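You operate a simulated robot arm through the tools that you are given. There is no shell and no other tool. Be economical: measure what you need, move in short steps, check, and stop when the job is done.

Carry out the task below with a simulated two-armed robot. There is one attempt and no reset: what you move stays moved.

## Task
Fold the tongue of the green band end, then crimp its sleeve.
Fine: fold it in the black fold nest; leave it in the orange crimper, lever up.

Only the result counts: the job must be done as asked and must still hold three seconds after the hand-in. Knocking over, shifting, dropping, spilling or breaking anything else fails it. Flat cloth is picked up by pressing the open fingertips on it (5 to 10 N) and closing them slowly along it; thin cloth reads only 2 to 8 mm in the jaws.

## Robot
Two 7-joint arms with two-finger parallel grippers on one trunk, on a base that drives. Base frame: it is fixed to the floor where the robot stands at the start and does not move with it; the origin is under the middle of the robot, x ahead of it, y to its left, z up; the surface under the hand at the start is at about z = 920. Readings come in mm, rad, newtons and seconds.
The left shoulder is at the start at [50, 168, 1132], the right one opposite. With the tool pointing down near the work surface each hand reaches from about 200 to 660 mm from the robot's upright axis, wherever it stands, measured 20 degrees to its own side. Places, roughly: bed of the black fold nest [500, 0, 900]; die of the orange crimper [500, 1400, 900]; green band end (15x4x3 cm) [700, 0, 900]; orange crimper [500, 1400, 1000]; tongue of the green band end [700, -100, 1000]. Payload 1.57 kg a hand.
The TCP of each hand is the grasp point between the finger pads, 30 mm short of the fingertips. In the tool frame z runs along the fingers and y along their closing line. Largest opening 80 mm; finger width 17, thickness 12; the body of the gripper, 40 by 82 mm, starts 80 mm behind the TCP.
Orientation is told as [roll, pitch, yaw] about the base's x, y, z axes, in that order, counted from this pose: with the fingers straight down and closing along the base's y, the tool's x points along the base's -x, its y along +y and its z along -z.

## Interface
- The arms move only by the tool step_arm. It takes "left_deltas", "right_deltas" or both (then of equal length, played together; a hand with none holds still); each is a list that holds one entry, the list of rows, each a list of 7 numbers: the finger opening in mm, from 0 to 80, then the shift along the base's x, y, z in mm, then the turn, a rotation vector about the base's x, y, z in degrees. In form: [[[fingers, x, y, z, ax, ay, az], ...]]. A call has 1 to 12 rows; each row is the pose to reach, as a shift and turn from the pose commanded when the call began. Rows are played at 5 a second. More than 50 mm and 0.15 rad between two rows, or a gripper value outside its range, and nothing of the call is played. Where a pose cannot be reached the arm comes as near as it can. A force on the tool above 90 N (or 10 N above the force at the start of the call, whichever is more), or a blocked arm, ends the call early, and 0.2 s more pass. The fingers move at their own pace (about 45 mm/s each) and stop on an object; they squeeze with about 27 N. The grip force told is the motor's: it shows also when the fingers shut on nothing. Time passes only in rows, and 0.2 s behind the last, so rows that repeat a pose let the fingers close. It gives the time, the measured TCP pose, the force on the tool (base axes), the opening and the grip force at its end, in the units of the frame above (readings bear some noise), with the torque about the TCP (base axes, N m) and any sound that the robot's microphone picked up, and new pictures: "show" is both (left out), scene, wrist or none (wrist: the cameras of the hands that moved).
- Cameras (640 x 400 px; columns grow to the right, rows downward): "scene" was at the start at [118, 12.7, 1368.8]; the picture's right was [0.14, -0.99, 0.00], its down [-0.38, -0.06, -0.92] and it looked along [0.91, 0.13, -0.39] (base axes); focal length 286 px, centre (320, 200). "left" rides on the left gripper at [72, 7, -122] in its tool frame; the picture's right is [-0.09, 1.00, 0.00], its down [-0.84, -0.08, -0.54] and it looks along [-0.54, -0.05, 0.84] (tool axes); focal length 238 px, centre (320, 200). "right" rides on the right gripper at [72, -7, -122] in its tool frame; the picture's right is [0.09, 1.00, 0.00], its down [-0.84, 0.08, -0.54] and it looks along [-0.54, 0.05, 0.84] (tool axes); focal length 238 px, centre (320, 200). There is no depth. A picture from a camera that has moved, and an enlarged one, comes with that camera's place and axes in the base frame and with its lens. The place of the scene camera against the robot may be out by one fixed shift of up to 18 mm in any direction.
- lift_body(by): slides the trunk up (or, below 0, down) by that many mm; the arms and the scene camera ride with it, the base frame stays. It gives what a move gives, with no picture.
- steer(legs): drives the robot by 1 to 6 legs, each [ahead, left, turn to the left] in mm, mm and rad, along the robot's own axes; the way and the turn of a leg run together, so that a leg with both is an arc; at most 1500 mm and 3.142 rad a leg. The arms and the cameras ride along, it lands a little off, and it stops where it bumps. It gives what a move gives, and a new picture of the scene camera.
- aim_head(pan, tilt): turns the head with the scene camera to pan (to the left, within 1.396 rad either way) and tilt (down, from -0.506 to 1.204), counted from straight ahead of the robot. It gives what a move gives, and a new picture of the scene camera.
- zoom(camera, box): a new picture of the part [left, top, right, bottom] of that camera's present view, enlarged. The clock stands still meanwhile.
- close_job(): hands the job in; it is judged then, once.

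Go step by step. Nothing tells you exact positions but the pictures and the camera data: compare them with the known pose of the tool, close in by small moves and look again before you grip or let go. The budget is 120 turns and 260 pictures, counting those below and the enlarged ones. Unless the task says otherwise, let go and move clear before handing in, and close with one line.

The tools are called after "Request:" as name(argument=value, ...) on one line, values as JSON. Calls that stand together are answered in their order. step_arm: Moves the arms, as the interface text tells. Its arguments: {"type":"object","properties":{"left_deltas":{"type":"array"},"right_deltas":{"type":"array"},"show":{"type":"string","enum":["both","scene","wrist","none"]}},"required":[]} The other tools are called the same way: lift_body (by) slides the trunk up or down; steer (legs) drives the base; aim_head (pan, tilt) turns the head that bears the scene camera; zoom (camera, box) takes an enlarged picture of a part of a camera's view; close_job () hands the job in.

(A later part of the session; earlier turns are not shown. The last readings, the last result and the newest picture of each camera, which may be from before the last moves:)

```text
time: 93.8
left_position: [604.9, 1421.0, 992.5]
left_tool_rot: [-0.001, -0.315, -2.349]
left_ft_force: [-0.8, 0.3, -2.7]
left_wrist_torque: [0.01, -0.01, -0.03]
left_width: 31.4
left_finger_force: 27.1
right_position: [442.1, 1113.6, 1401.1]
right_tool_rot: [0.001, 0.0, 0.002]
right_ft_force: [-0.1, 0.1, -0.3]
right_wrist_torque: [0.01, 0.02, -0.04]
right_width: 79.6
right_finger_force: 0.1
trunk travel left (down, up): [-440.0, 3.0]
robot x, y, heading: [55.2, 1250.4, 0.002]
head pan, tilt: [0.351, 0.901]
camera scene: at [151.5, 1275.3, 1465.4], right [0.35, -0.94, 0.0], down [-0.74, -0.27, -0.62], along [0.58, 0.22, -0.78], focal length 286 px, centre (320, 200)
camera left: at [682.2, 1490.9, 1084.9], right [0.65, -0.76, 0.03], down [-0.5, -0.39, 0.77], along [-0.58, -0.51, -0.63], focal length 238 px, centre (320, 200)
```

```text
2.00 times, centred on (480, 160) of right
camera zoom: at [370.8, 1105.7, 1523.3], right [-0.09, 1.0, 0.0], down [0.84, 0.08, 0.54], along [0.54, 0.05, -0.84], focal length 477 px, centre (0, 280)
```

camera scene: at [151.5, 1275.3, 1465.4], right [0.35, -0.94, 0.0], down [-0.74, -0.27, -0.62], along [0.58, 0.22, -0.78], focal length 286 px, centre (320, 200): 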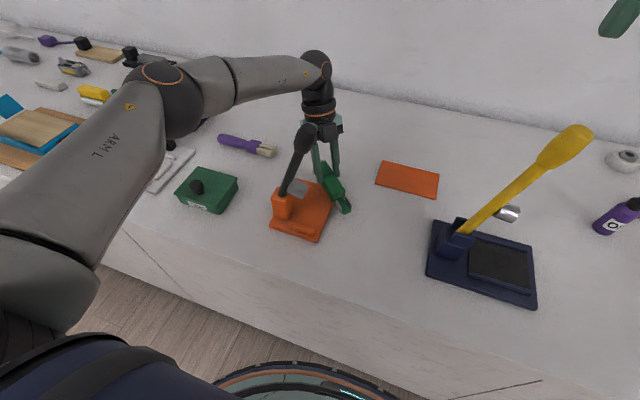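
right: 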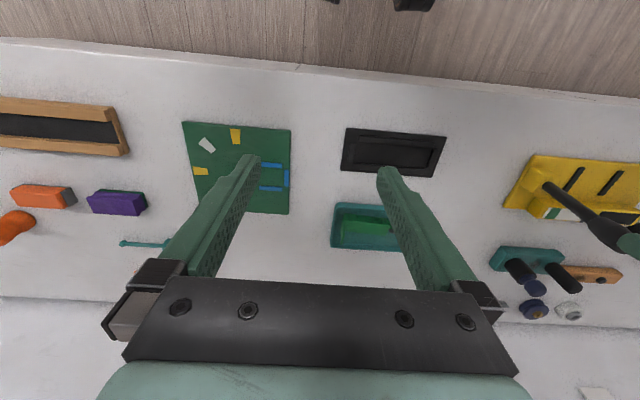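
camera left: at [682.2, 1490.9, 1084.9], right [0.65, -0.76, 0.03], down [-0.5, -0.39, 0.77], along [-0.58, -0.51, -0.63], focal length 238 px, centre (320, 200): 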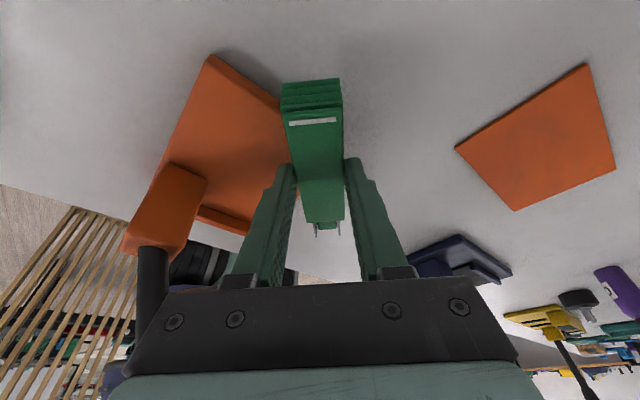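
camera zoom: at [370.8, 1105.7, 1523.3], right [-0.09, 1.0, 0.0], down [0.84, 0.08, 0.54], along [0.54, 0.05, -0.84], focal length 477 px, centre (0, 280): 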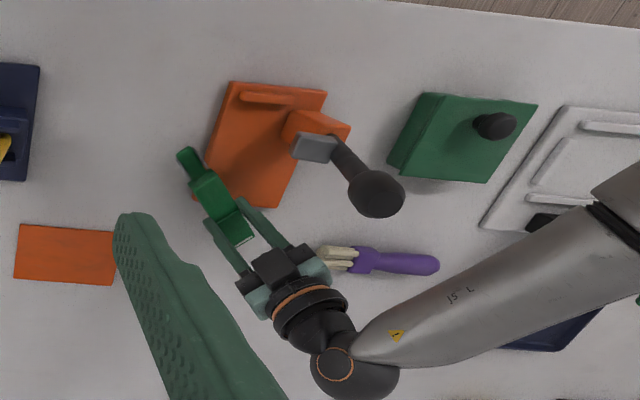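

The lever is untouched. Now sweep the sleeve in under it by turning back to yaw 180°.

Request:
step_arm(left_deltas=[[[20, 0, 1, -2, 0, 0, -7.5], [20, 0, 3, -4, 0, 0, -15], [20, -3, 5, -4, 0, 0, -22.5], [20, -6, 7, -4, 0, 0, -30], [20, -10, 9, -4, 0, 0, -37.5], [20, -13, 10, -4, 0, 0, -45.4], [20, -13, 10, -4, 0, 0, -45.4]]])

Request:
zoom(camera="scene", box=[240, 60, 400, 260])

Request:
zoom(camera="right", box=[400, 60, 560, 200])

```text
time: 95.5
left_position: [591.5, 1429.9, 986.8]
left_tool_rot: [-0.001, -0.315, 3.14]
left_ft_force: [0.7, -0.9, -1.6]
left_wrist_torque: [0.0, -0.03, 0.04]
left_width: 31.6
left_finger_force: 27.2
right_position: [442.7, 1114.1, 1400.0]
right_tool_rot: [0.002, 0.0, 0.001]
right_ft_force: [-0.2, -0.1, 0.2]
right_wrist_torque: [-0.01, -0.04, 0.01]
right_width: 80.1
right_finger_force: 0.1
trunk travel left (down, up): [-440.0, 3.0]
robot x, y, heading: [55.0, 1249.8, 0.008]
head pan, tilt: [0.351, 0.901]
camera scene: at [151.7, 1275.5, 1465.4], right [0.35, -0.94, 0.0], down [-0.74, -0.27, -0.62], along [0.58, 0.22, -0.78], focal length 286 px, centre (320, 200)
camera left: at [695.8, 1422.1, 1079.4], right [-0.09, -1.0, 0.03], down [-0.63, 0.08, 0.77], along [-0.77, 0.05, -0.63], focal length 238 px, centre (320, 200)
```

scene: 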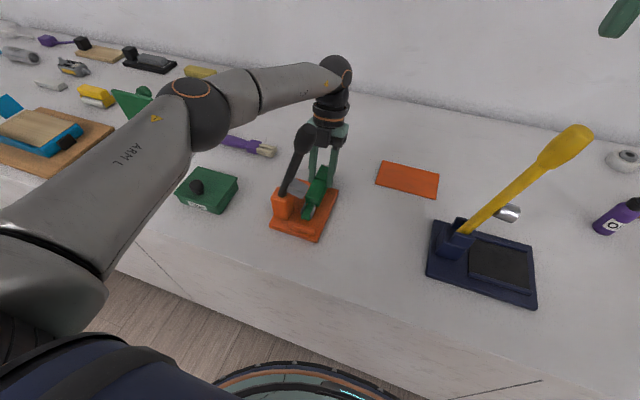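
left: 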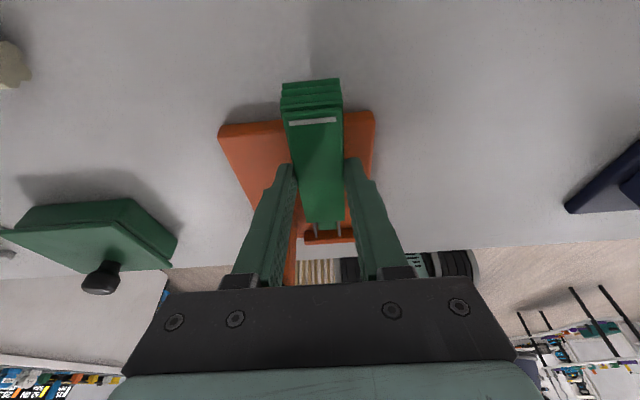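

```text
2.00 times, centred on (320, 160) of scene
camera zoom: at [151.7, 1275.5, 1465.4], right [0.35, -0.94, 0.0], down [-0.74, -0.27, -0.62], along [0.58, 0.22, -0.78], focal length 571 px, centre (320, 280)
```

zoom: 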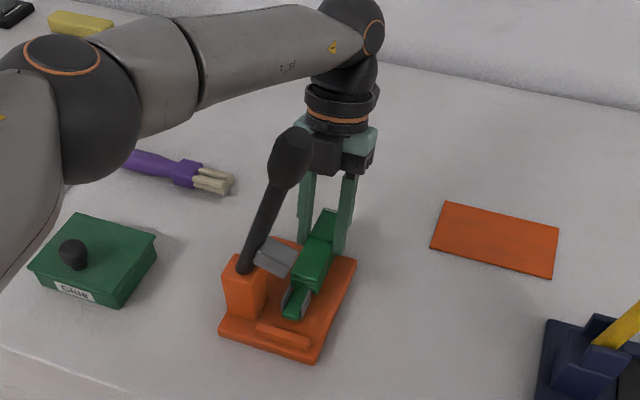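

```text
2.86 times, centred on (480, 130) of right
camera zoom: at [371.0, 1105.9, 1523.3], right [-0.09, 1.0, 0.0], down [0.84, 0.08, 0.54], along [0.54, 0.05, -0.84], focal length 681 px, centre (-137, 400)
```

zoom: 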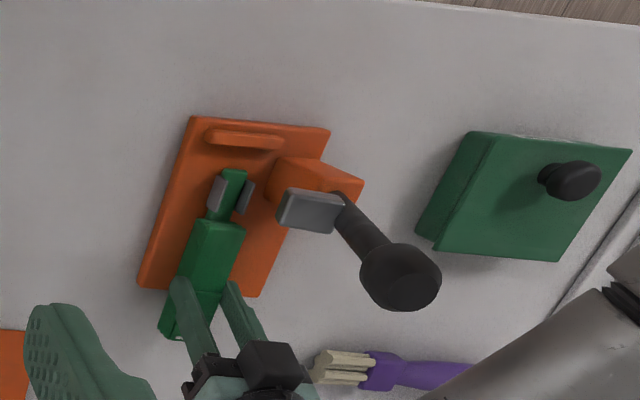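

The sleeve is in under the raised hammer. I'll check its alignment with the strip before lowering.

Request:
zoom(camera="left", box=[270, 190, 390, 270])

Request:
zoom(camera="scene", box=[265, 170, 345, 245])

```text
5.00 times, centred on (330, 230) of left
camera zoom: at [695.8, 1422.1, 1079.4], right [-0.09, -1.0, 0.03], down [-0.63, 0.08, 0.77], along [-0.77, 0.05, -0.63], focal length 1192 px, centre (270, 50)
```

zoom: 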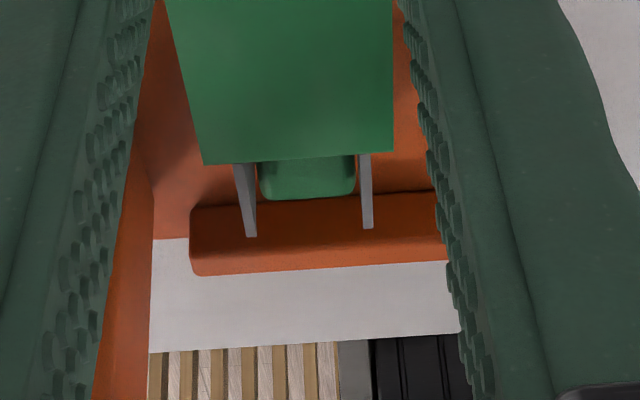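

```text
5.33 times, centred on (305, 208) of scene
camera zoom: at [151.7, 1275.5, 1465.4], right [0.35, -0.94, 0.0], down [-0.74, -0.27, -0.62], along [0.58, 0.22, -0.78], focal length 1524 px, centre (400, 160)
```

zoom: 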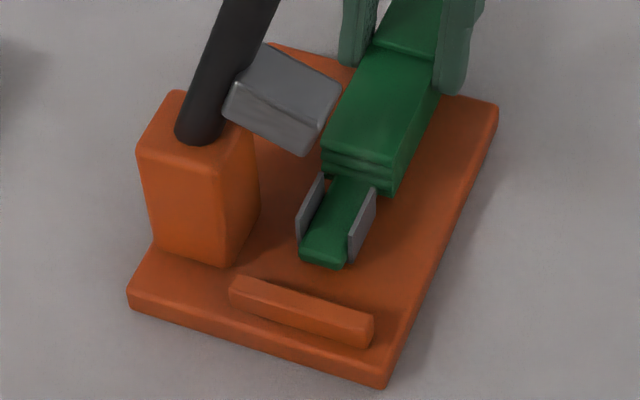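

Cameras average to the band being centred on the strip within about 2 mm, and the hammer's x (≈490) fits the sleeve centre with the tip against the strip. Advancing 14 mm and lowering.

Request:
step_arm(left_deltas=[[[20, -5, -1, 0, 0, 0, 0], [20, -10, -1, -2, 0, 0, 0], [20, -14, -1, -4, 0, 0, 0], [20, -14, -1, -7, 0, 0, 0], [20, -14, -1, -9, 0, 0, 0], [20, -14, -1, -9, 0, 0, 0]]], show="none")

Request:
zoom(camera="scene", box=[265, 170, 345, 245])

Request:
zoom(camera="left", box=[270, 190, 390, 270])

```text
time: 96.8
left_position: [576.3, 1429.5, 982.2]
left_tool_rot: [-0.002, -0.307, -3.14]
left_ft_force: [2.7, 5.2, 30.6]
left_wrist_torque: [0.19, 0.73, -0.11]
left_width: 31.7
left_finger_force: 26.4
right_position: [438.8, 1111.9, 1402.3]
right_tool_rot: [0.003, -0.001, 0.001]
right_ft_force: [0.4, -0.2, 0.4]
right_wrist_torque: [-0.02, 0.0, 0.03]
right_width: 80.1
right_finger_force: 0.1
trunk travel left (down, up): [-440.0, 3.0]
robot x, y, heading: [56.0, 1248.2, 0.004]
head pan, tilt: [0.351, 0.901]
```

```text
5.33 times, centred on (305, 208) of scene
camera zoom: at [148.9, 1275.0, 1466.1], right [0.35, -0.94, 0.0], down [-0.73, -0.27, -0.62], along [0.58, 0.22, -0.78], focal length 1524 px, centre (400, 160)
```

zoom: 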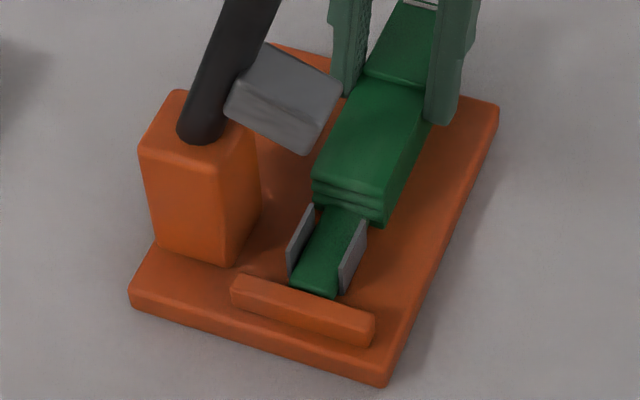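

```text
5.00 times, centred on (330, 230) of left
camera zoom: at [680.9, 1421.8, 1075.7], right [-0.09, -1.0, 0.03], down [-0.63, 0.08, 0.77], along [-0.77, 0.05, -0.64], focal length 1192 px, centre (270, 50)
```

zoom: 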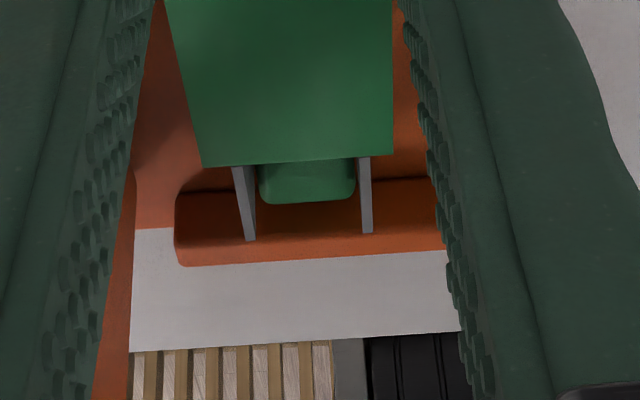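

It's on the plate (30 N, a bit much). I'll ease up, nudge toward the strip, and re-read the force.

Request:
step_arm(left_deltas=[[[20, 0, -0.5, 3, 0, 0, 0], [20, -2, -0.5, 3.5, 0, 0, 0], [20, -3.5, -0.5, 3.5, 0, 0, 0], [20, -3.5, -0.5, 3.5, 0, 0, 0]]], show="none")

Request:
zoom(camera="scene", box=[265, 170, 345, 245])

```text
time: 97.8
left_position: [573.9, 1428.4, 981.4]
left_tool_rot: [-0.001, -0.311, 3.14]
left_ft_force: [11.3, 2.9, 14.8]
left_wrist_torque: [0.1, -0.62, 0.02]
left_width: 31.6
left_finger_force: 27.1
right_position: [441.4, 1113.9, 1401.2]
right_tool_rot: [0.003, 0.001, 0.002]
right_ft_force: [1.1, -0.1, 0.0]
right_wrist_torque: [0.01, 0.0, 0.01]
right_width: 79.9
right_finger_force: 0.0
trunk travel left (down, up): [-440.0, 3.0]
robot x, y, heading: [52.4, 1250.3, 0.0]
head pan, tilt: [0.351, 0.901]
```

```text
5.33 times, centred on (305, 208) of scene
camera zoom: at [151.3, 1275.2, 1465.4], right [0.35, -0.94, 0.0], down [-0.73, -0.27, -0.62], along [0.58, 0.22, -0.78], focal length 1524 px, centre (400, 160)
```

zoom: 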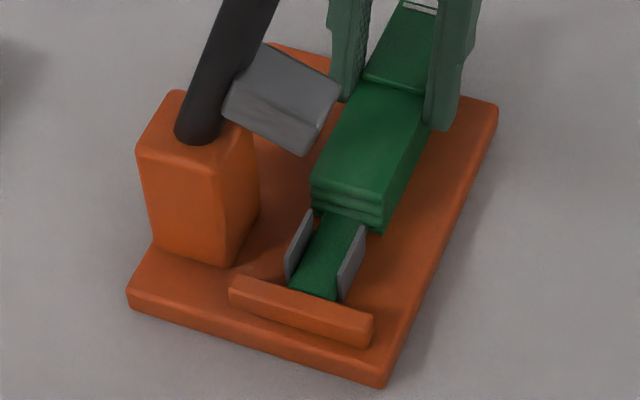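

The tip rests against the stop strip (11 N). Releasing and backing the hand up and away.

Request:
step_arm(left_deltas=[[[34, 1, 0, 0, 0, 0, 0], [42, 1, 0, 0, 0, 0, 0], [48, 1, 0, 0, 0, 0, 0], [48, 1, 0, 3, 0, 0, 0], [48, 5, 0, 20, 0, 0, 0], [48, 12, 0, 50, 0, 0, 0], [48, 20, 0, 90, 0, 0, 0], [48, 20, 0, 90, 0, 0, 0]]])

Request:
zoom(camera="scene", box=[255, 110, 355, 250])

Request:
zoom(camera="left", box=[220, 80, 420, 260])

```text
time: 99.7
left_position: [593.7, 1428.0, 1071.9]
left_tool_rot: [-0.002, -0.315, 3.14]
left_ft_force: [0.4, 0.1, 0.5]
left_wrist_torque: [-0.04, 0.01, 0.01]
left_width: 47.8
left_finger_force: 0.1
right_position: [441.8, 1114.7, 1400.8]
right_tool_rot: [0.002, -0.001, 0.001]
right_ft_force: [0.1, 0.2, 0.4]
right_wrist_torque: [0.02, -0.02, 0.02]
right_width: 80.1
right_finger_force: 0.1
trunk travel left (down, up): [-440.0, 3.0]
robot x, y, heading: [56.8, 1249.0, 0.004]
head pan, tilt: [0.351, 0.901]
camera scene: at [151.7, 1275.6, 1465.4], right [0.35, -0.94, 0.0], down [-0.74, -0.27, -0.62], along [0.58, 0.22, -0.78], focal length 286 px, centre (320, 200)
camera left: at [698.8, 1420.6, 1164.4], right [-0.09, -1.0, 0.03], down [-0.63, 0.08, 0.77], along [-0.77, 0.05, -0.63], focal length 238 px, centre (320, 200)
```

scene: 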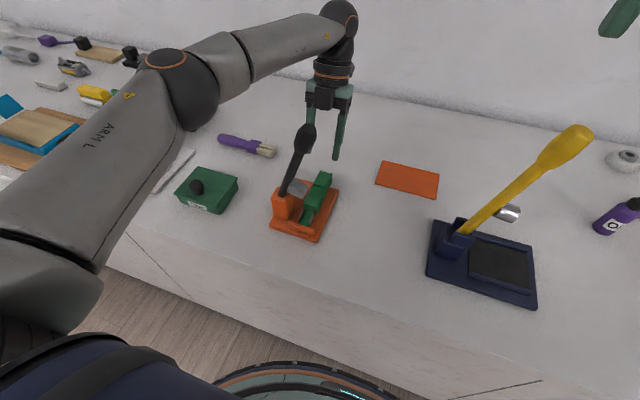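
left: 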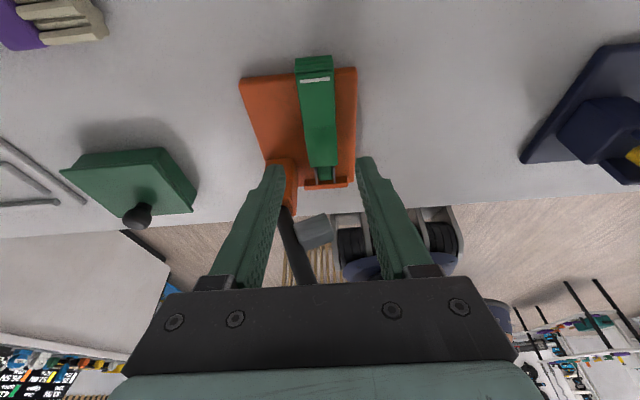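

```text
2.86 times, centred on (305, 180) of scene
camera zoom: at [151.7, 1275.6, 1465.4], right [0.35, -0.94, 0.0], down [-0.74, -0.27, -0.62], along [0.58, 0.22, -0.78], focal length 816 px, centre (363, 257)
```

zoom: 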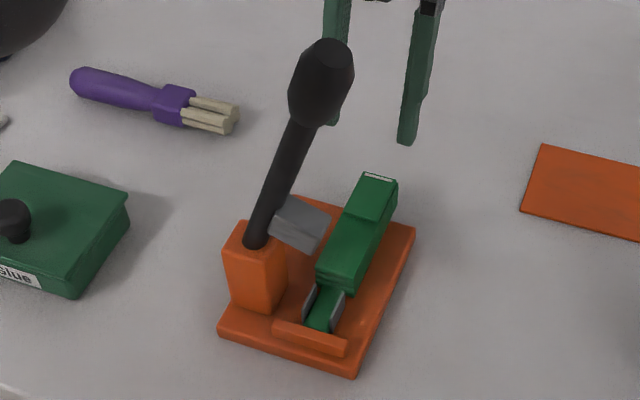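

```text
2.22 times, centred on (320, 170) of left
camera zoom: at [698.8, 1420.6, 1164.4], right [-0.09, -1.0, 0.03], down [-0.63, 0.08, 0.77], along [-0.77, 0.05, -0.63], focal length 530 px, centre (320, 267)
```

zoom: 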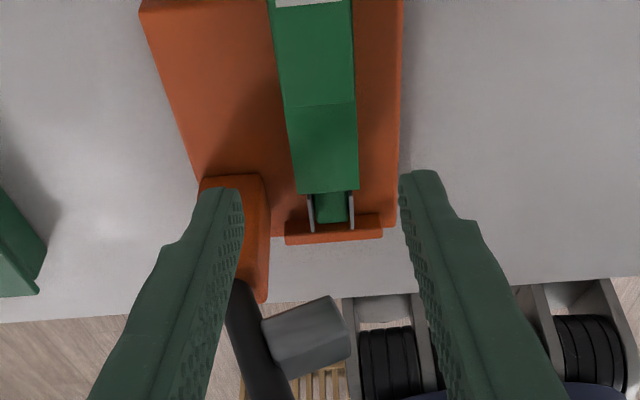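

The band sits against the strip, centred. Next is the lever: I'll raise the hand, remove the tilt and turn to yaw 90° so that the fingers can close on the handle along x.

Request:
step_arm(left_deltas=[[[60, 0, 5, 45, 0, 0, 0], [70, 0, 10, 90, 0, 0, 0], [75, 0, 15, 135, 0, 0, 0], [75, 0, 20, 180, 0, 0, 0], [75, -5, 25, 215, 0, 0, 0], [75, -15, 30, 230, 0, -6, 0], [75, -25, 35, 240, 0, -12, 0], [75, -35, 40, 245, 0, -18, 0], [75, -35, 40, 245, 0, -18, 0]]], show="none")

Request:
step_arm(left_deltas=[[[75, 0, 0, 0, 0, 0, -8.2], [75, 0, 0, 0, 0, 0, -16.4], [75, 0, 0, 0, 0, 0, -24.5], [75, -5, 0, 0, 0, 0, -32.7], [75, -10, 0, 0, 0, 0, -40.9], [75, -15, 0, 0, 0, 0, -49.1], [75, -20, 0, 0, 0, 0, -57.3], [75, -30, 0, 0, 0, 0, -65.5], [75, -40, 0, 0, 0, 0, -73.6], [75, -50, 0, 0, 0, 0, -81.8], [75, -60, 0, 0, 0, 0, -90], [75, -60, 0, 0, 0, 0, -90]]])

```text
time: 101.7
left_position: [556.8, 1468.5, 1317.4]
left_tool_rot: [-0.003, 0.002, -3.142]
left_ft_force: [-0.3, 0.3, -1.0]
left_wrist_torque: [0.01, 0.03, 0.04]
left_width: 74.8
left_finger_force: 0.0
left hand out of reach, approached as far as the arm can: row 4, 5
right_position: [442.0, 1113.3, 1401.1]
right_tool_rot: [0.003, 0.001, 0.002]
right_ft_force: [0.4, 0.4, -0.8]
right_wrist_torque: [0.04, -0.02, 0.02]
right_width: 80.0
right_finger_force: 0.1
trunk travel left (down, up): [-440.0, 3.0]
robot x, y, heading: [55.6, 1250.6, 0.002]
head pan, tilt: [0.351, 0.901]
```

```text
time: 104.2
left_position: [498.2, 1467.3, 1317.1]
left_tool_rot: [-0.002, 0.0, 1.567]
left_ft_force: [0.6, 0.9, -0.1]
left_wrist_torque: [0.0, 0.01, -0.01]
left_width: 75.2
left_finger_force: 0.1
right_position: [441.4, 1113.5, 1399.9]
right_tool_rot: [0.001, 0.002, 0.0]
right_ft_force: [-0.2, -0.2, 0.7]
right_wrist_torque: [0.02, 0.01, 0.0]
right_width: 79.9
right_finger_force: 0.1
trunk travel left (down, up): [-440.0, 3.0]
robot x, y, heading: [53.4, 1251.0, 0.003]
head pan, tilt: [0.351, 0.901]
camera scene: at [151.7, 1275.3, 1465.4], right [0.35, -0.94, 0.0], down [-0.74, -0.27, -0.62], along [0.58, 0.22, -0.78], focal length 286 px, centre (320, 200)
camera left: at [489.7, 1395.0, 1438.1], right [-1.0, 0.1, 0.0], down [0.08, 0.84, 0.54], along [0.05, 0.54, -0.84], focal length 238 px, centre (320, 200)
```

scene: 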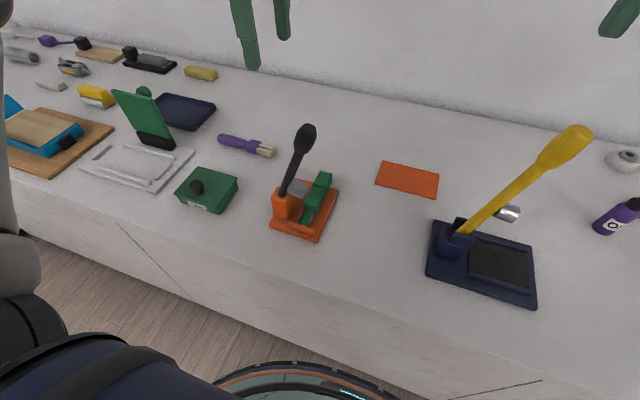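
left: 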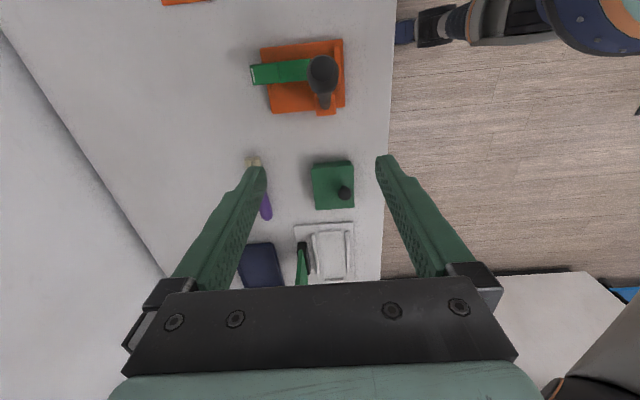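

Seen from above, the handle top is at about (489, 1417, 1190). Moving down over it with open fingers.

Request:
step_arm(left_deltas=[[[75, -3, -13, -20, 0, 0, 0], [75, -6, -26, -40, 0, 0, 0], [75, -9, -39, -75, 0, 0, 0], [75, -9, -39, -110, 0, 0, 0], [75, -9, -39, -150, 0, 0, 0], [75, -9, -39, -150, 0, 0, 0]]])

Request:
zoom(camera="scene", box=[230, 60, 380, 250])

```text
time: 105.7
left_position: [488.7, 1427.8, 1167.0]
left_tool_rot: [-0.003, 0.001, 1.571]
left_ft_force: [0.6, 1.1, 0.0]
left_wrist_torque: [-0.05, -0.03, 0.04]
left_width: 75.0
left_finger_force: 0.1
right_position: [440.9, 1113.6, 1401.9]
right_tool_rot: [0.001, 0.0, 0.003]
right_ft_force: [-0.9, -0.1, -0.2]
right_wrist_torque: [-0.03, -0.01, -0.02]
right_width: 80.0
right_finger_force: 0.1
trunk travel left (down, up): [-440.0, 3.0]
robot x, y, heading: [55.4, 1251.4, 0.007]
head pan, tilt: [0.351, 0.901]
camera scene: at [151.3, 1275.2, 1465.5], right [0.35, -0.94, 0.0], down [-0.73, -0.27, -0.62], along [0.58, 0.22, -0.78], focal length 286 px, centre (320, 200)
camera left: at [480.9, 1354.9, 1288.2], right [-1.0, 0.09, 0.0], down [0.08, 0.84, 0.54], along [0.05, 0.54, -0.84], focal length 238 px, centre (320, 200)
```

scene: 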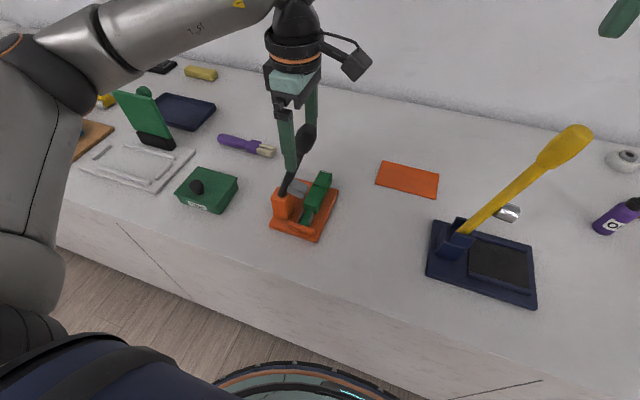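
left: 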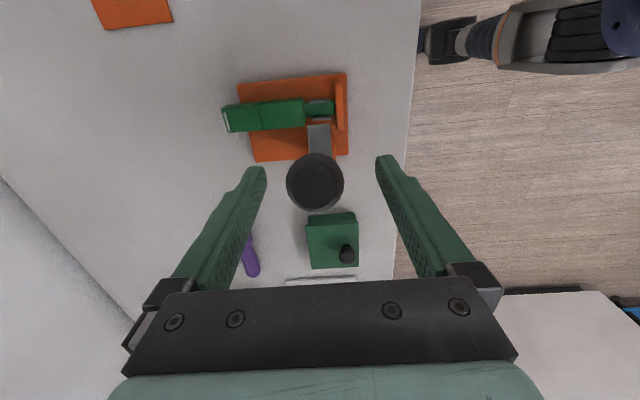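

```text
2.11 times, centred on (305, 155) of scene
camera zoom: at [151.3, 1275.2, 1465.5], right [0.35, -0.94, 0.0], down [-0.73, -0.27, -0.62], along [0.58, 0.22, -0.78], focal length 602 px, centre (352, 295)
```

zoom: 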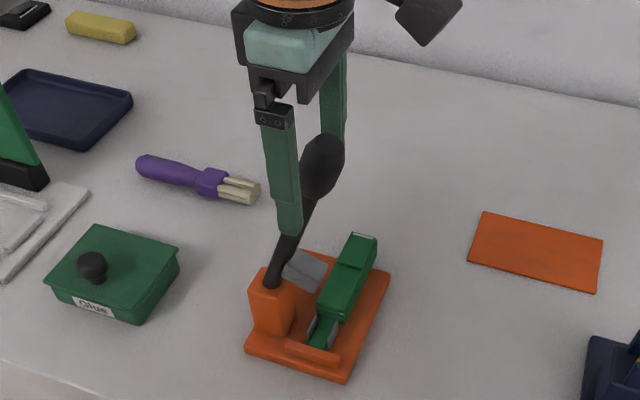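

The handle is centred between the fingers. Closing on it.

Request:
step_arm(left_deltas=[[[60, 0, -3, 0, 0, 0, 0], [45, 0, -3, 0, 0, 0, 0], [32, 0, -3, 0, 0, 0, 0], [20, 0, -3, 0, 0, 0, 0], [10, 0, -3, 0, 0, 0, 0], [10, 0, -3, 0, 0, 0, 0]]], show="wrist")

Request:
zoom(camera="scene", box=[230, 60, 380, 250])

```text
time: 107.0
left_position: [490.5, 1424.4, 1167.4]
left_tool_rot: [-0.002, 0.001, 1.572]
left_ft_force: [10.3, 0.3, 3.9]
left_wrist_torque: [0.14, -0.14, 0.26]
left_width: 31.6
left_finger_force: 39.0
right_position: [443.8, 1115.1, 1400.0]
right_tool_rot: [0.002, 0.003, 0.003]
right_ft_force: [-0.3, 0.9, 1.0]
right_wrist_torque: [0.0, 0.02, -0.01]
right_width: 79.9
right_finger_force: 0.1
trunk travel left (down, up): [-440.0, 3.0]
robot x, y, heading: [56.1, 1253.0, 0.005]
head pan, tilt: [0.351, 0.901]
camera left: at [482.8, 1352.3, 1288.2], right [-1.0, 0.09, 0.0], down [0.07, 0.84, 0.54], along [0.05, 0.54, -0.84], focal length 238 px, centre (320, 200)
```

left: 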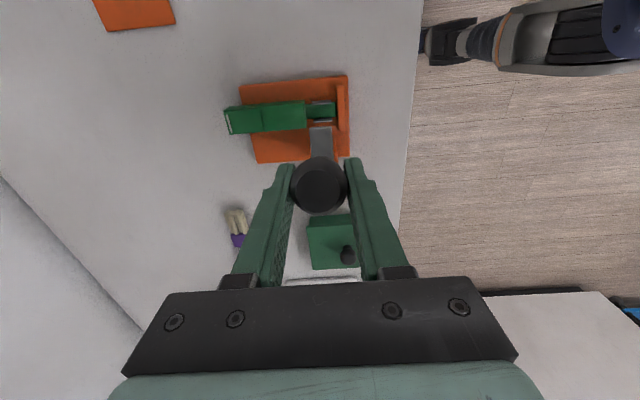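

```text
2.11 times, centred on (305, 155) of scene
camera zoom: at [153.0, 1275.3, 1465.3], right [0.35, -0.94, 0.0], down [-0.74, -0.27, -0.62], along [0.58, 0.22, -0.78], focal length 602 px, centre (352, 295)
```

zoom: 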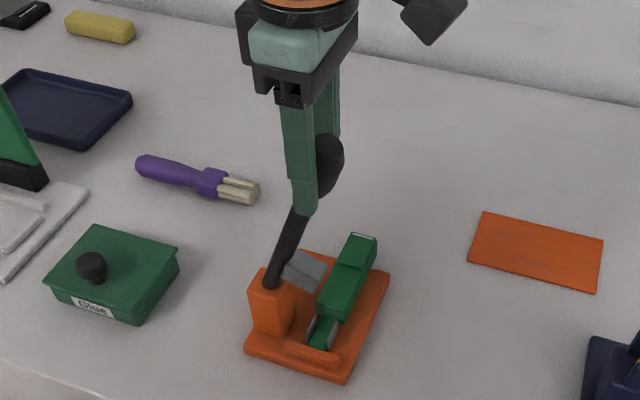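

Handle gripped. I'll follow the lever's arc in steps, first about 20°.

Request:
step_arm(left_deltas=[[[10, 1.5, -7, -2.5, 0, 0, 0], [10, 1.5, -14.5, -6, 0, 0, 0], [10, 1.5, -28, -13.5, 0, 0, 0], [10, 1.5, -41, -22, 0, 0, 0], [10, 1.5, -51, -30, 0, 0, 0], [10, 1.5, -51, -30, 0, 0, 0]]], show="none")

Request:
zoom(camera="scene", box=[230, 60, 380, 250])

```text
time: 108.5
left_position: [491.4, 1375.0, 1136.2]
left_tool_rot: [-0.001, 0.0, 1.569]
left_ft_force: [-0.3, 0.6, 0.3]
left_wrist_torque: [0.35, 0.03, -0.06]
left_width: 31.7
left_finger_force: 37.4
right_position: [441.6, 1115.4, 1400.5]
right_tool_rot: [0.002, 0.003, 0.001]
right_ft_force: [0.2, -0.1, -0.5]
right_wrist_torque: [-0.02, 0.01, 0.01]
right_width: 80.0
right_finger_force: 0.0
trunk travel left (down, up): [-440.0, 3.0]
robot x, y, heading: [55.8, 1248.7, 0.009]
head pan, tilt: [0.351, 0.901]
```

```text
2.11 times, centred on (305, 155) of scene
camera zoom: at [151.5, 1275.4, 1465.3], right [0.35, -0.94, 0.0], down [-0.74, -0.27, -0.62], along [0.58, 0.22, -0.78], focal length 602 px, centre (352, 295)
```

zoom: 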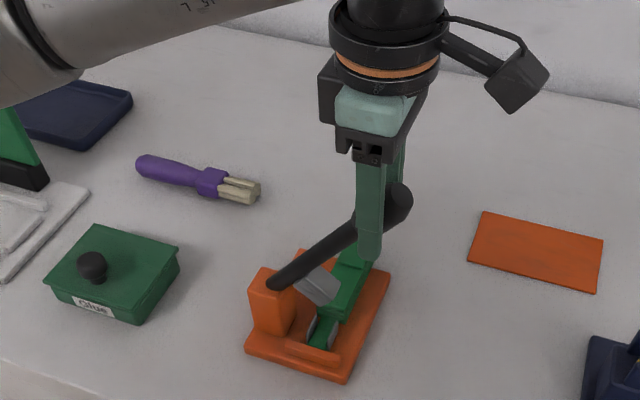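

Request:
step_arm(left_deltas=[[[10, 0, -12, -11, 0, 0, 0], [10, 0, -22, -22, 0, 0, 0], [10, 0, -32, -35, 0, 0, 0], [10, 0, -40, -47.5, 0, 0, 0], [10, 0, -47, -61, 0, 0, 0], [10, 0, -53, -76, 0, 0, 0], [10, 0, -53, -76, 0, 0, 0]]], show="none")

Request:
zoom(camera="scene", box=[230, 90, 380, 260])

```text
time: 110.0
left_position: [490.0, 1318.7, 1060.6]
left_tool_rot: [-0.006, 0.002, 1.57]
left_ft_force: [3.9, -10.2, 11.6]
left_wrist_torque: [1.12, -0.09, 0.06]
left_width: 31.6
left_finger_force: 40.2
right_position: [441.8, 1111.7, 1401.4]
right_tool_rot: [0.003, 0.001, 0.002]
right_ft_force: [0.0, 0.5, -0.1]
right_wrist_torque: [0.02, -0.04, 0.01]
right_width: 80.2
right_finger_force: 0.0
trunk travel left (down, up): [-440.0, 3.0]
robot x, y, heading: [55.9, 1250.9, 0.005]
head pan, tilt: [0.351, 0.901]
```

```text
2.35 times, centred on (305, 175) of scene
camera zoom: at [151.2, 1273.4, 1465.5], right [0.35, -0.94, 0.0], down [-0.73, -0.27, -0.62], along [0.58, 0.22, -0.78], focal length 672 px, centre (355, 259)
```

zoom: 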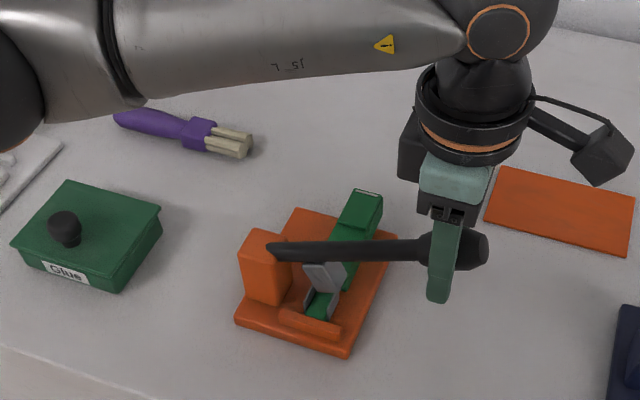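

The hammer is coming down right over the sleeve. Continuing in small steps.

Request:
step_arm(left_deltas=[[[10, 0, -5, -7, 0, 0, 0], [10, 0, -8, -14, 0, 0, 0], [10, 0, -10, -22, 0, 0, 0], [10, 0, -12, -30, 0, 0, 0], [10, 0, -12, -30, 0, 0, 0]]], show="none")

Request:
zoom(camera="scene", box=[230, 90, 380, 260])

```text
time: 111.2
left_position: [490.8, 1310.3, 1028.5]
left_tool_rot: [-0.001, -0.001, 1.57]
left_ft_force: [2.1, -2.2, 5.7]
left_wrist_torque: [1.1, -0.01, 0.0]
left_width: 31.6
left_finger_force: 40.0
right_position: [441.3, 1113.2, 1401.6]
right_tool_rot: [0.003, 0.0, 0.003]
right_ft_force: [0.5, -0.4, -1.3]
right_wrist_torque: [0.04, -0.01, -0.02]
right_width: 80.0
right_finger_force: 0.1
trunk travel left (down, up): [-440.0, 3.0]
robot x, y, heading: [52.8, 1248.0, 0.005]
head pan, tilt: [0.351, 0.901]
```

```text
2.35 times, centred on (305, 175) of scene
camera zoom: at [151.3, 1274.8, 1465.4], right [0.35, -0.94, 0.0], down [-0.73, -0.27, -0.62], along [0.58, 0.22, -0.78], focal length 672 px, centre (355, 259)
```

zoom: 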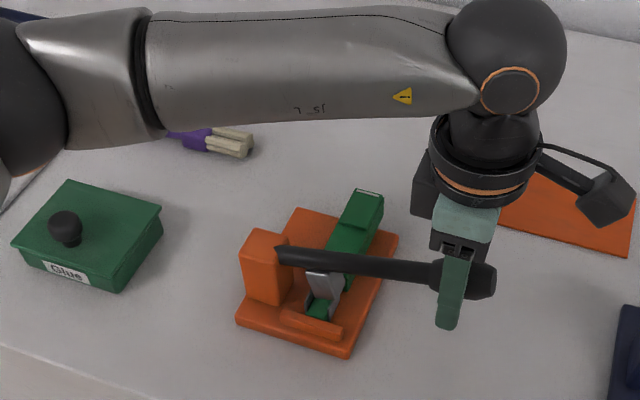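

Request:
step_arm(left_deltas=[[[10, 0, -1, -6, 0, 0, 0], [10, 0, -2, -12, 0, 0, 0], [10, 0, -2, -18, 0, 0, 0], [10, 0, -2, -24, 0, 0, 0], [10, 0, -2, -24, 0, 0, 0]]], show="none")

Request:
zoom(camera="scene", box=[230, 90, 380, 260])

```text
time: 112.5
left_position: [490.6, 1307.3, 1005.9]
left_tool_rot: [-0.003, 0.002, 1.569]
left_ft_force: [4.9, -7.4, 5.0]
left_wrist_torque: [0.9, -0.16, 0.0]
left_width: 31.6
left_finger_force: 40.5
right_position: [442.8, 1112.1, 1401.1]
right_tool_rot: [0.004, 0.0, 0.001]
right_ft_force: [-0.3, 0.0, -0.1]
right_wrist_torque: [0.0, 0.02, 0.0]
right_width: 80.0
right_finger_force: 0.1
trunk travel left (down, up): [-440.0, 3.0]
robot x, y, heading: [53.6, 1252.9, 0.003]
head pan, tilt: [0.351, 0.901]
```

```text
2.35 times, centred on (305, 175) of scene
camera zoom: at [151.8, 1274.1, 1465.4], right [0.35, -0.94, 0.0], down [-0.74, -0.27, -0.62], along [0.58, 0.22, -0.78], focal length 672 px, centre (355, 259)
```

zoom: 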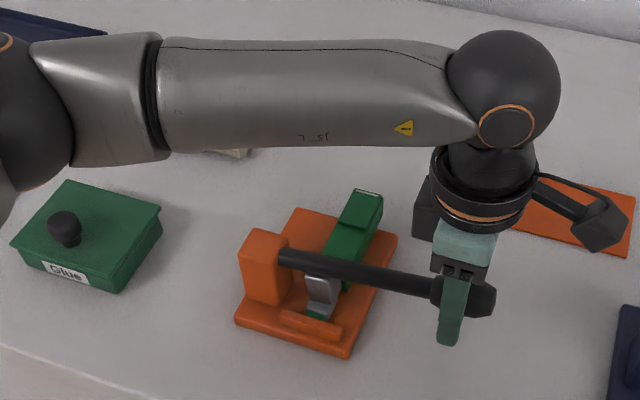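

Request:
step_arm(left_deltas=[[[10, 0, -2, -4, 0, 0, 0], [10, 0, -2, -8, 0, 0, 0], [10, 0, -2, -12, 0, 0, 0], [10, 0, -2, -16, 0, 0, 0], [10, 0, -2, -16, 0, 0, 0]]], show="none")

Request:
zoom(camera="scene", box=[265, 170, 345, 245])

```text
time: 113.7
left_position: [490.8, 1305.8, 988.6]
left_tool_rot: [-0.002, 0.002, 1.571]
left_ft_force: [7.7, -6.2, 5.8]
left_wrist_torque: [1.05, -0.01, 0.04]
left_width: 31.2
left_finger_force: 40.6
right_position: [441.3, 1112.6, 1400.8]
right_tool_rot: [0.005, 0.0, 0.003]
right_ft_force: [-1.0, 0.4, 0.1]
right_wrist_torque: [-0.01, 0.0, 0.0]
right_width: 79.9
right_finger_force: 0.0
trunk travel left (down, up): [-440.0, 3.0]
robot x, y, heading: [57.8, 1249.4, 0.011]
head pan, tilt: [0.351, 0.901]
```

```text
5.33 times, centred on (305, 208) of scene
camera zoom: at [152.0, 1274.3, 1465.4], right [0.35, -0.94, 0.0], down [-0.74, -0.27, -0.62], along [0.58, 0.22, -0.78], focal length 1524 px, centre (400, 160)
```

zoom: 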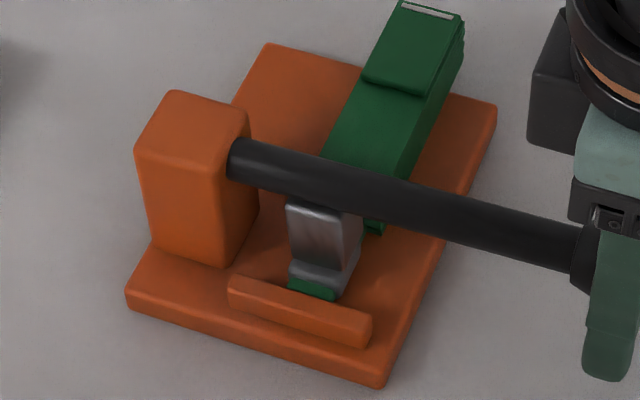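

The hammer is reaching the sleeve. Pressing further in small steps while watching the force.

Request:
step_arm(left_deltas=[[[10, 1, -1, -3, 0, 0, 0], [10, 1, -1, -6, 0, 0, 0], [10, 1, -1, -9, 0, 0, 0], [10, 1, -1, -9, 0, 0, 0]]], show="none")

Request:
zoom(camera="scene", box=[265, 170, 345, 245])

```text
time: 114.7
left_position: [489.1, 1306.3, 982.2]
left_tool_rot: [-0.004, 0.001, 1.571]
left_ft_force: [-0.5, 1.6, 17.9]
left_wrist_torque: [0.84, 0.08, -0.02]
left_width: 31.2
left_finger_force: 40.1
right_position: [440.1, 1112.8, 1401.5]
right_tool_rot: [0.002, -0.002, 0.002]
right_ft_force: [-0.7, 0.5, 0.8]
right_wrist_torque: [-0.02, -0.02, 0.01]
right_width: 80.1
right_finger_force: 0.1
trunk travel left (down, up): [-440.0, 3.0]
robot x, y, heading: [54.4, 1247.5, 0.003]
head pan, tilt: [0.351, 0.901]
```

```text
5.33 times, centred on (305, 208) of scene
camera zoom: at [149.8, 1275.4, 1465.8], right [0.35, -0.94, 0.0], down [-0.73, -0.27, -0.62], along [0.58, 0.22, -0.78], focal length 1524 px, centre (400, 160)
```

zoom: 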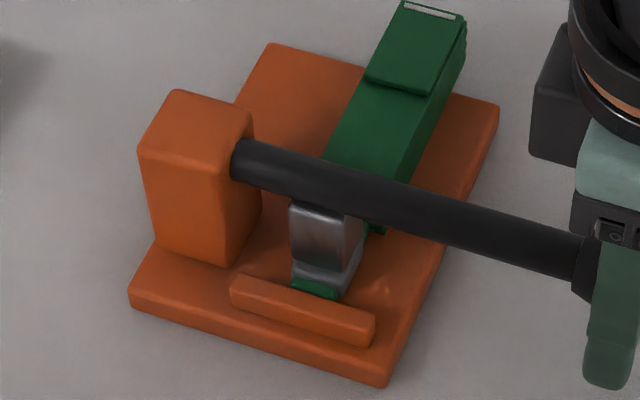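

Request:
step_arm(left_deltas=[[[10, 0, 0, -3, 0, 0, 0], [10, 0, 0, -6, 0, 0, 0], [10, 0, 0, -9, 0, 0, 0], [10, 0, 0, -9, 0, 0, 0], [10, 0, 0, -9, 0, 0, 0]]], show="none")

Request:
zoom(camera="scene", box=[265, 170, 345, 245])

```text
time: 115.8
left_position: [490.9, 1304.6, 971.7]
left_tool_rot: [-0.002, 0.002, 1.57]
left_ft_force: [0.6, -2.8, 6.7]
left_wrist_torque: [-0.6, -0.22, 0.1]
left_width: 31.6
left_finger_force: 40.3
right_position: [441.4, 1113.3, 1400.9]
right_tool_rot: [0.002, -0.001, 0.002]
right_ft_force: [0.4, 0.4, 0.0]
right_wrist_torque: [-0.01, -0.03, 0.0]
right_width: 80.3
right_finger_force: 0.0
trunk travel left (down, up): [-440.0, 3.0]
robot x, y, heading: [55.0, 1252.8, 0.004]
head pan, tilt: [0.351, 0.901]
```

```text
5.33 times, centred on (305, 208) of scene
camera zoom: at [151.0, 1275.0, 1465.3], right [0.35, -0.94, 0.0], down [-0.73, -0.27, -0.62], along [0.58, 0.22, -0.78], focal length 1524 px, centre (400, 160)
```

zoom: 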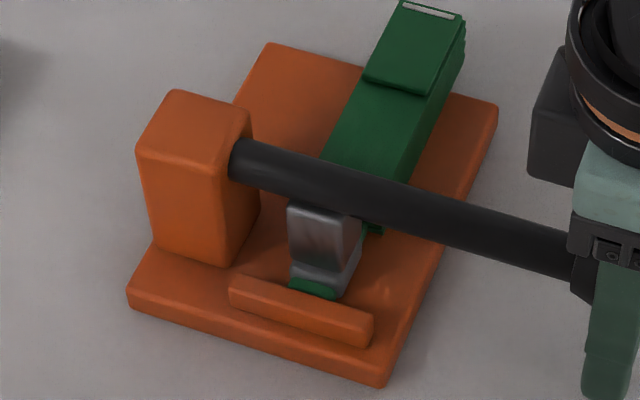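

The grip slipped along the handle at about 18 N, so I'll press from above with closed fingers to be sure of the crimp.

Request:
step_arm(left_deltas=[[[40, 0, 0, 0, 0, 0, 0], [60, 0, 0, 0, 0, 0, 0], [70, 0, 0, 5, 0, 0, 0], [70, 0, 0, 45, 0, 0, 0], [70, 0, 0, 90, 0, 0, 0], [30, 0, 0, 110, 0, 0, 0], [0, 0, 5, 110, 0, 0, 0], [0, 0, 5, 110, 0, 0, 0], [0, 0, 5, 85, 0, 0, 0], [0, 0, 5, 72, 0, 0, 0], [0, 0, 5, 72, 0, 0, 0]]])

Request:
zoom(camera="scene", box=[245, 110, 395, 260])

```text
time: 118.2
left_position: [490.7, 1311.8, 1044.7]
left_tool_rot: [-0.001, 0.0, 1.572]
left_ft_force: [-0.6, 0.2, 0.4]
left_wrist_torque: [-0.05, 0.0, 0.0]
left_width: 0.0
left_finger_force: 21.3
right_position: [442.2, 1114.0, 1400.6]
right_tool_rot: [0.003, 0.002, 0.003]
right_ft_force: [-0.4, -0.6, 0.2]
right_wrist_torque: [0.0, 0.02, 0.0]
right_width: 80.0
right_finger_force: 0.1
trunk travel left (down, up): [-440.0, 3.0]
robot x, y, heading: [53.9, 1249.7, 0.01]
head pan, tilt: [0.351, 0.901]
camera scene: at [151.5, 1275.4, 1465.4], right [0.35, -0.94, 0.0], down [-0.74, -0.27, -0.62], along [0.58, 0.22, -0.78], focal length 286 px, centre (320, 200)
camera left: at [483.6, 1239.3, 1165.2], right [-1.0, 0.09, 0.0], down [0.08, 0.84, 0.54], along [0.05, 0.54, -0.84], focal length 238 px, centre (320, 200)
```

scene: 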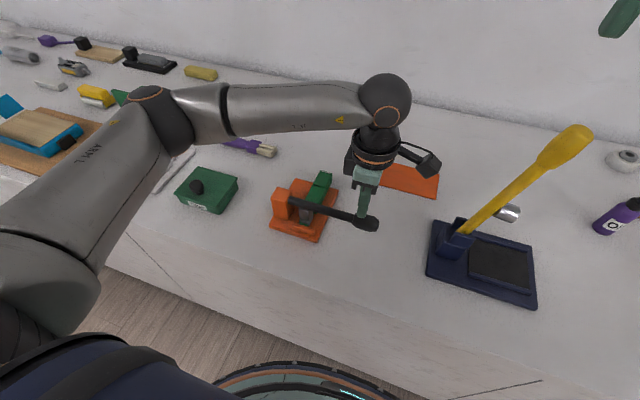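
left: 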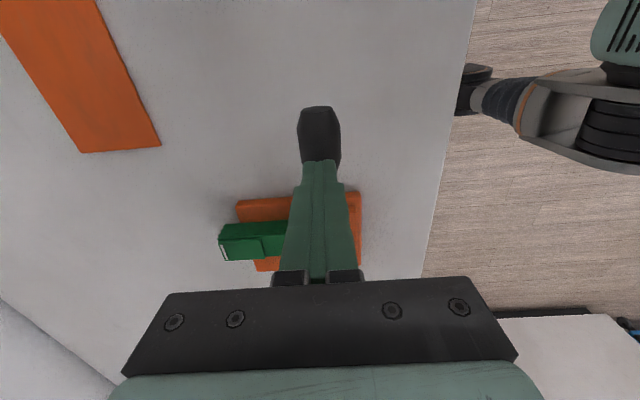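

```text
2.67 times, centred on (320, 185) of scene
camera zoom: at [151.5, 1275.4, 1465.4], right [0.35, -0.94, 0.0], down [-0.74, -0.27, -0.62], along [0.58, 0.22, -0.78], focal length 762 px, centre (320, 240)
```

zoom: 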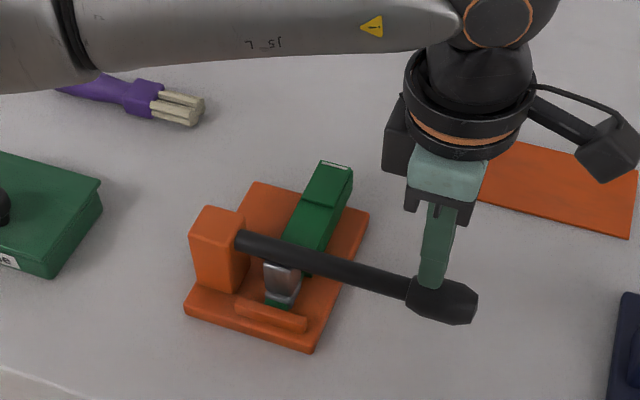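

The lever stays down and the fingers are above its handle. Pressing down.

Request:
step_arm(left_deltas=[[[0, 0, -8, -8, 0, 0, 0], [0, 0, -8, -14, 0, 0, 0], [0, 0, -8, -20, 0, 0, 0], [0, 0, -8, -26, 0, 0, 0], [0, 0, -8, -26, 0, 0, 0]]], show="none")

```text
time: 119.4
left_position: [494.8, 1301.7, 1037.1]
left_tool_rot: [-0.03, 0.013, 1.569]
left_ft_force: [-16.7, 10.9, 43.1]
left_wrist_torque: [0.61, 0.66, 0.1]
left_width: 0.1
left_finger_force: 21.3
right_position: [437.5, 1115.9, 1402.6]
right_tool_rot: [0.002, -0.005, 0.001]
right_ft_force: [-0.1, -1.0, 0.3]
right_wrist_torque: [0.02, 0.03, 0.0]
right_width: 80.3
right_finger_force: 0.1
trunk travel left (down, up): [-440.0, 3.0]
robot x, y, heading: [54.5, 1249.3, 0.007]
head pan, tilt: [0.351, 0.901]
stopped in row 5 (left hand): the force on the tool passed its limit at 91 N (the readings are from after the stop); the commanded pose is now the measured one
```

The press reached 91 N with no further lever travel, so the lever is at its stop. Rising to inspect.

Request:
step_arm(left_deltas=[[[0, -3, 0, 15, 0, 0, 0], [0, -5, 0, 50, 0, 0, 0], [0, -5, 0, 90, 0, 0, 0], [0, -5, 0, 90, 0, 0, 0]]], show="wrist")

Request:
zoom(camera="scene", box=[255, 160, 385, 255])

```text
time: 120.4
left_position: [491.0, 1301.3, 1121.6]
left_tool_rot: [-0.025, 0.008, 1.572]
left_ft_force: [0.0, 0.2, -0.9]
left_wrist_torque: [-0.02, 0.02, 0.02]
left_width: 0.1
left_finger_force: 21.1
right_position: [441.2, 1113.1, 1401.5]
right_tool_rot: [0.003, 0.0, 0.0]
right_ft_force: [0.6, -0.9, 0.5]
right_wrist_torque: [0.0, 0.0, 0.01]
right_width: 80.0
right_finger_force: 0.0
trunk travel left (down, up): [-440.0, 3.0]
robot x, y, heading: [51.9, 1254.5, 0.006]
head pan, tilt: [0.351, 0.901]
camera left: at [480.0, 1230.4, 1242.6], right [-1.0, 0.09, -0.02], down [0.06, 0.84, 0.54], along [0.07, 0.53, -0.84], focal length 238 px, centre (320, 200)
```

left: 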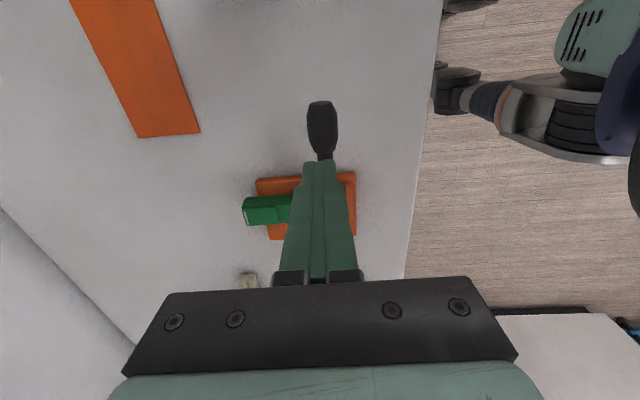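

```text
4.21 times, centred on (320, 208) of scene
camera zoom: at [151.1, 1275.9, 1465.4], right [0.35, -0.94, 0.0], down [-0.73, -0.27, -0.62], along [0.58, 0.22, -0.78], focal length 1203 px, centre (320, 168)
```

zoom: 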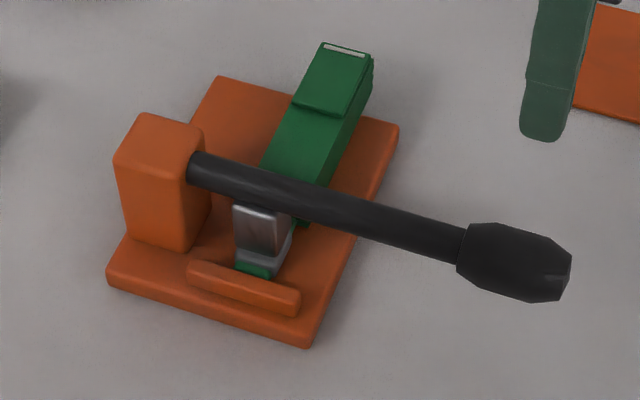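

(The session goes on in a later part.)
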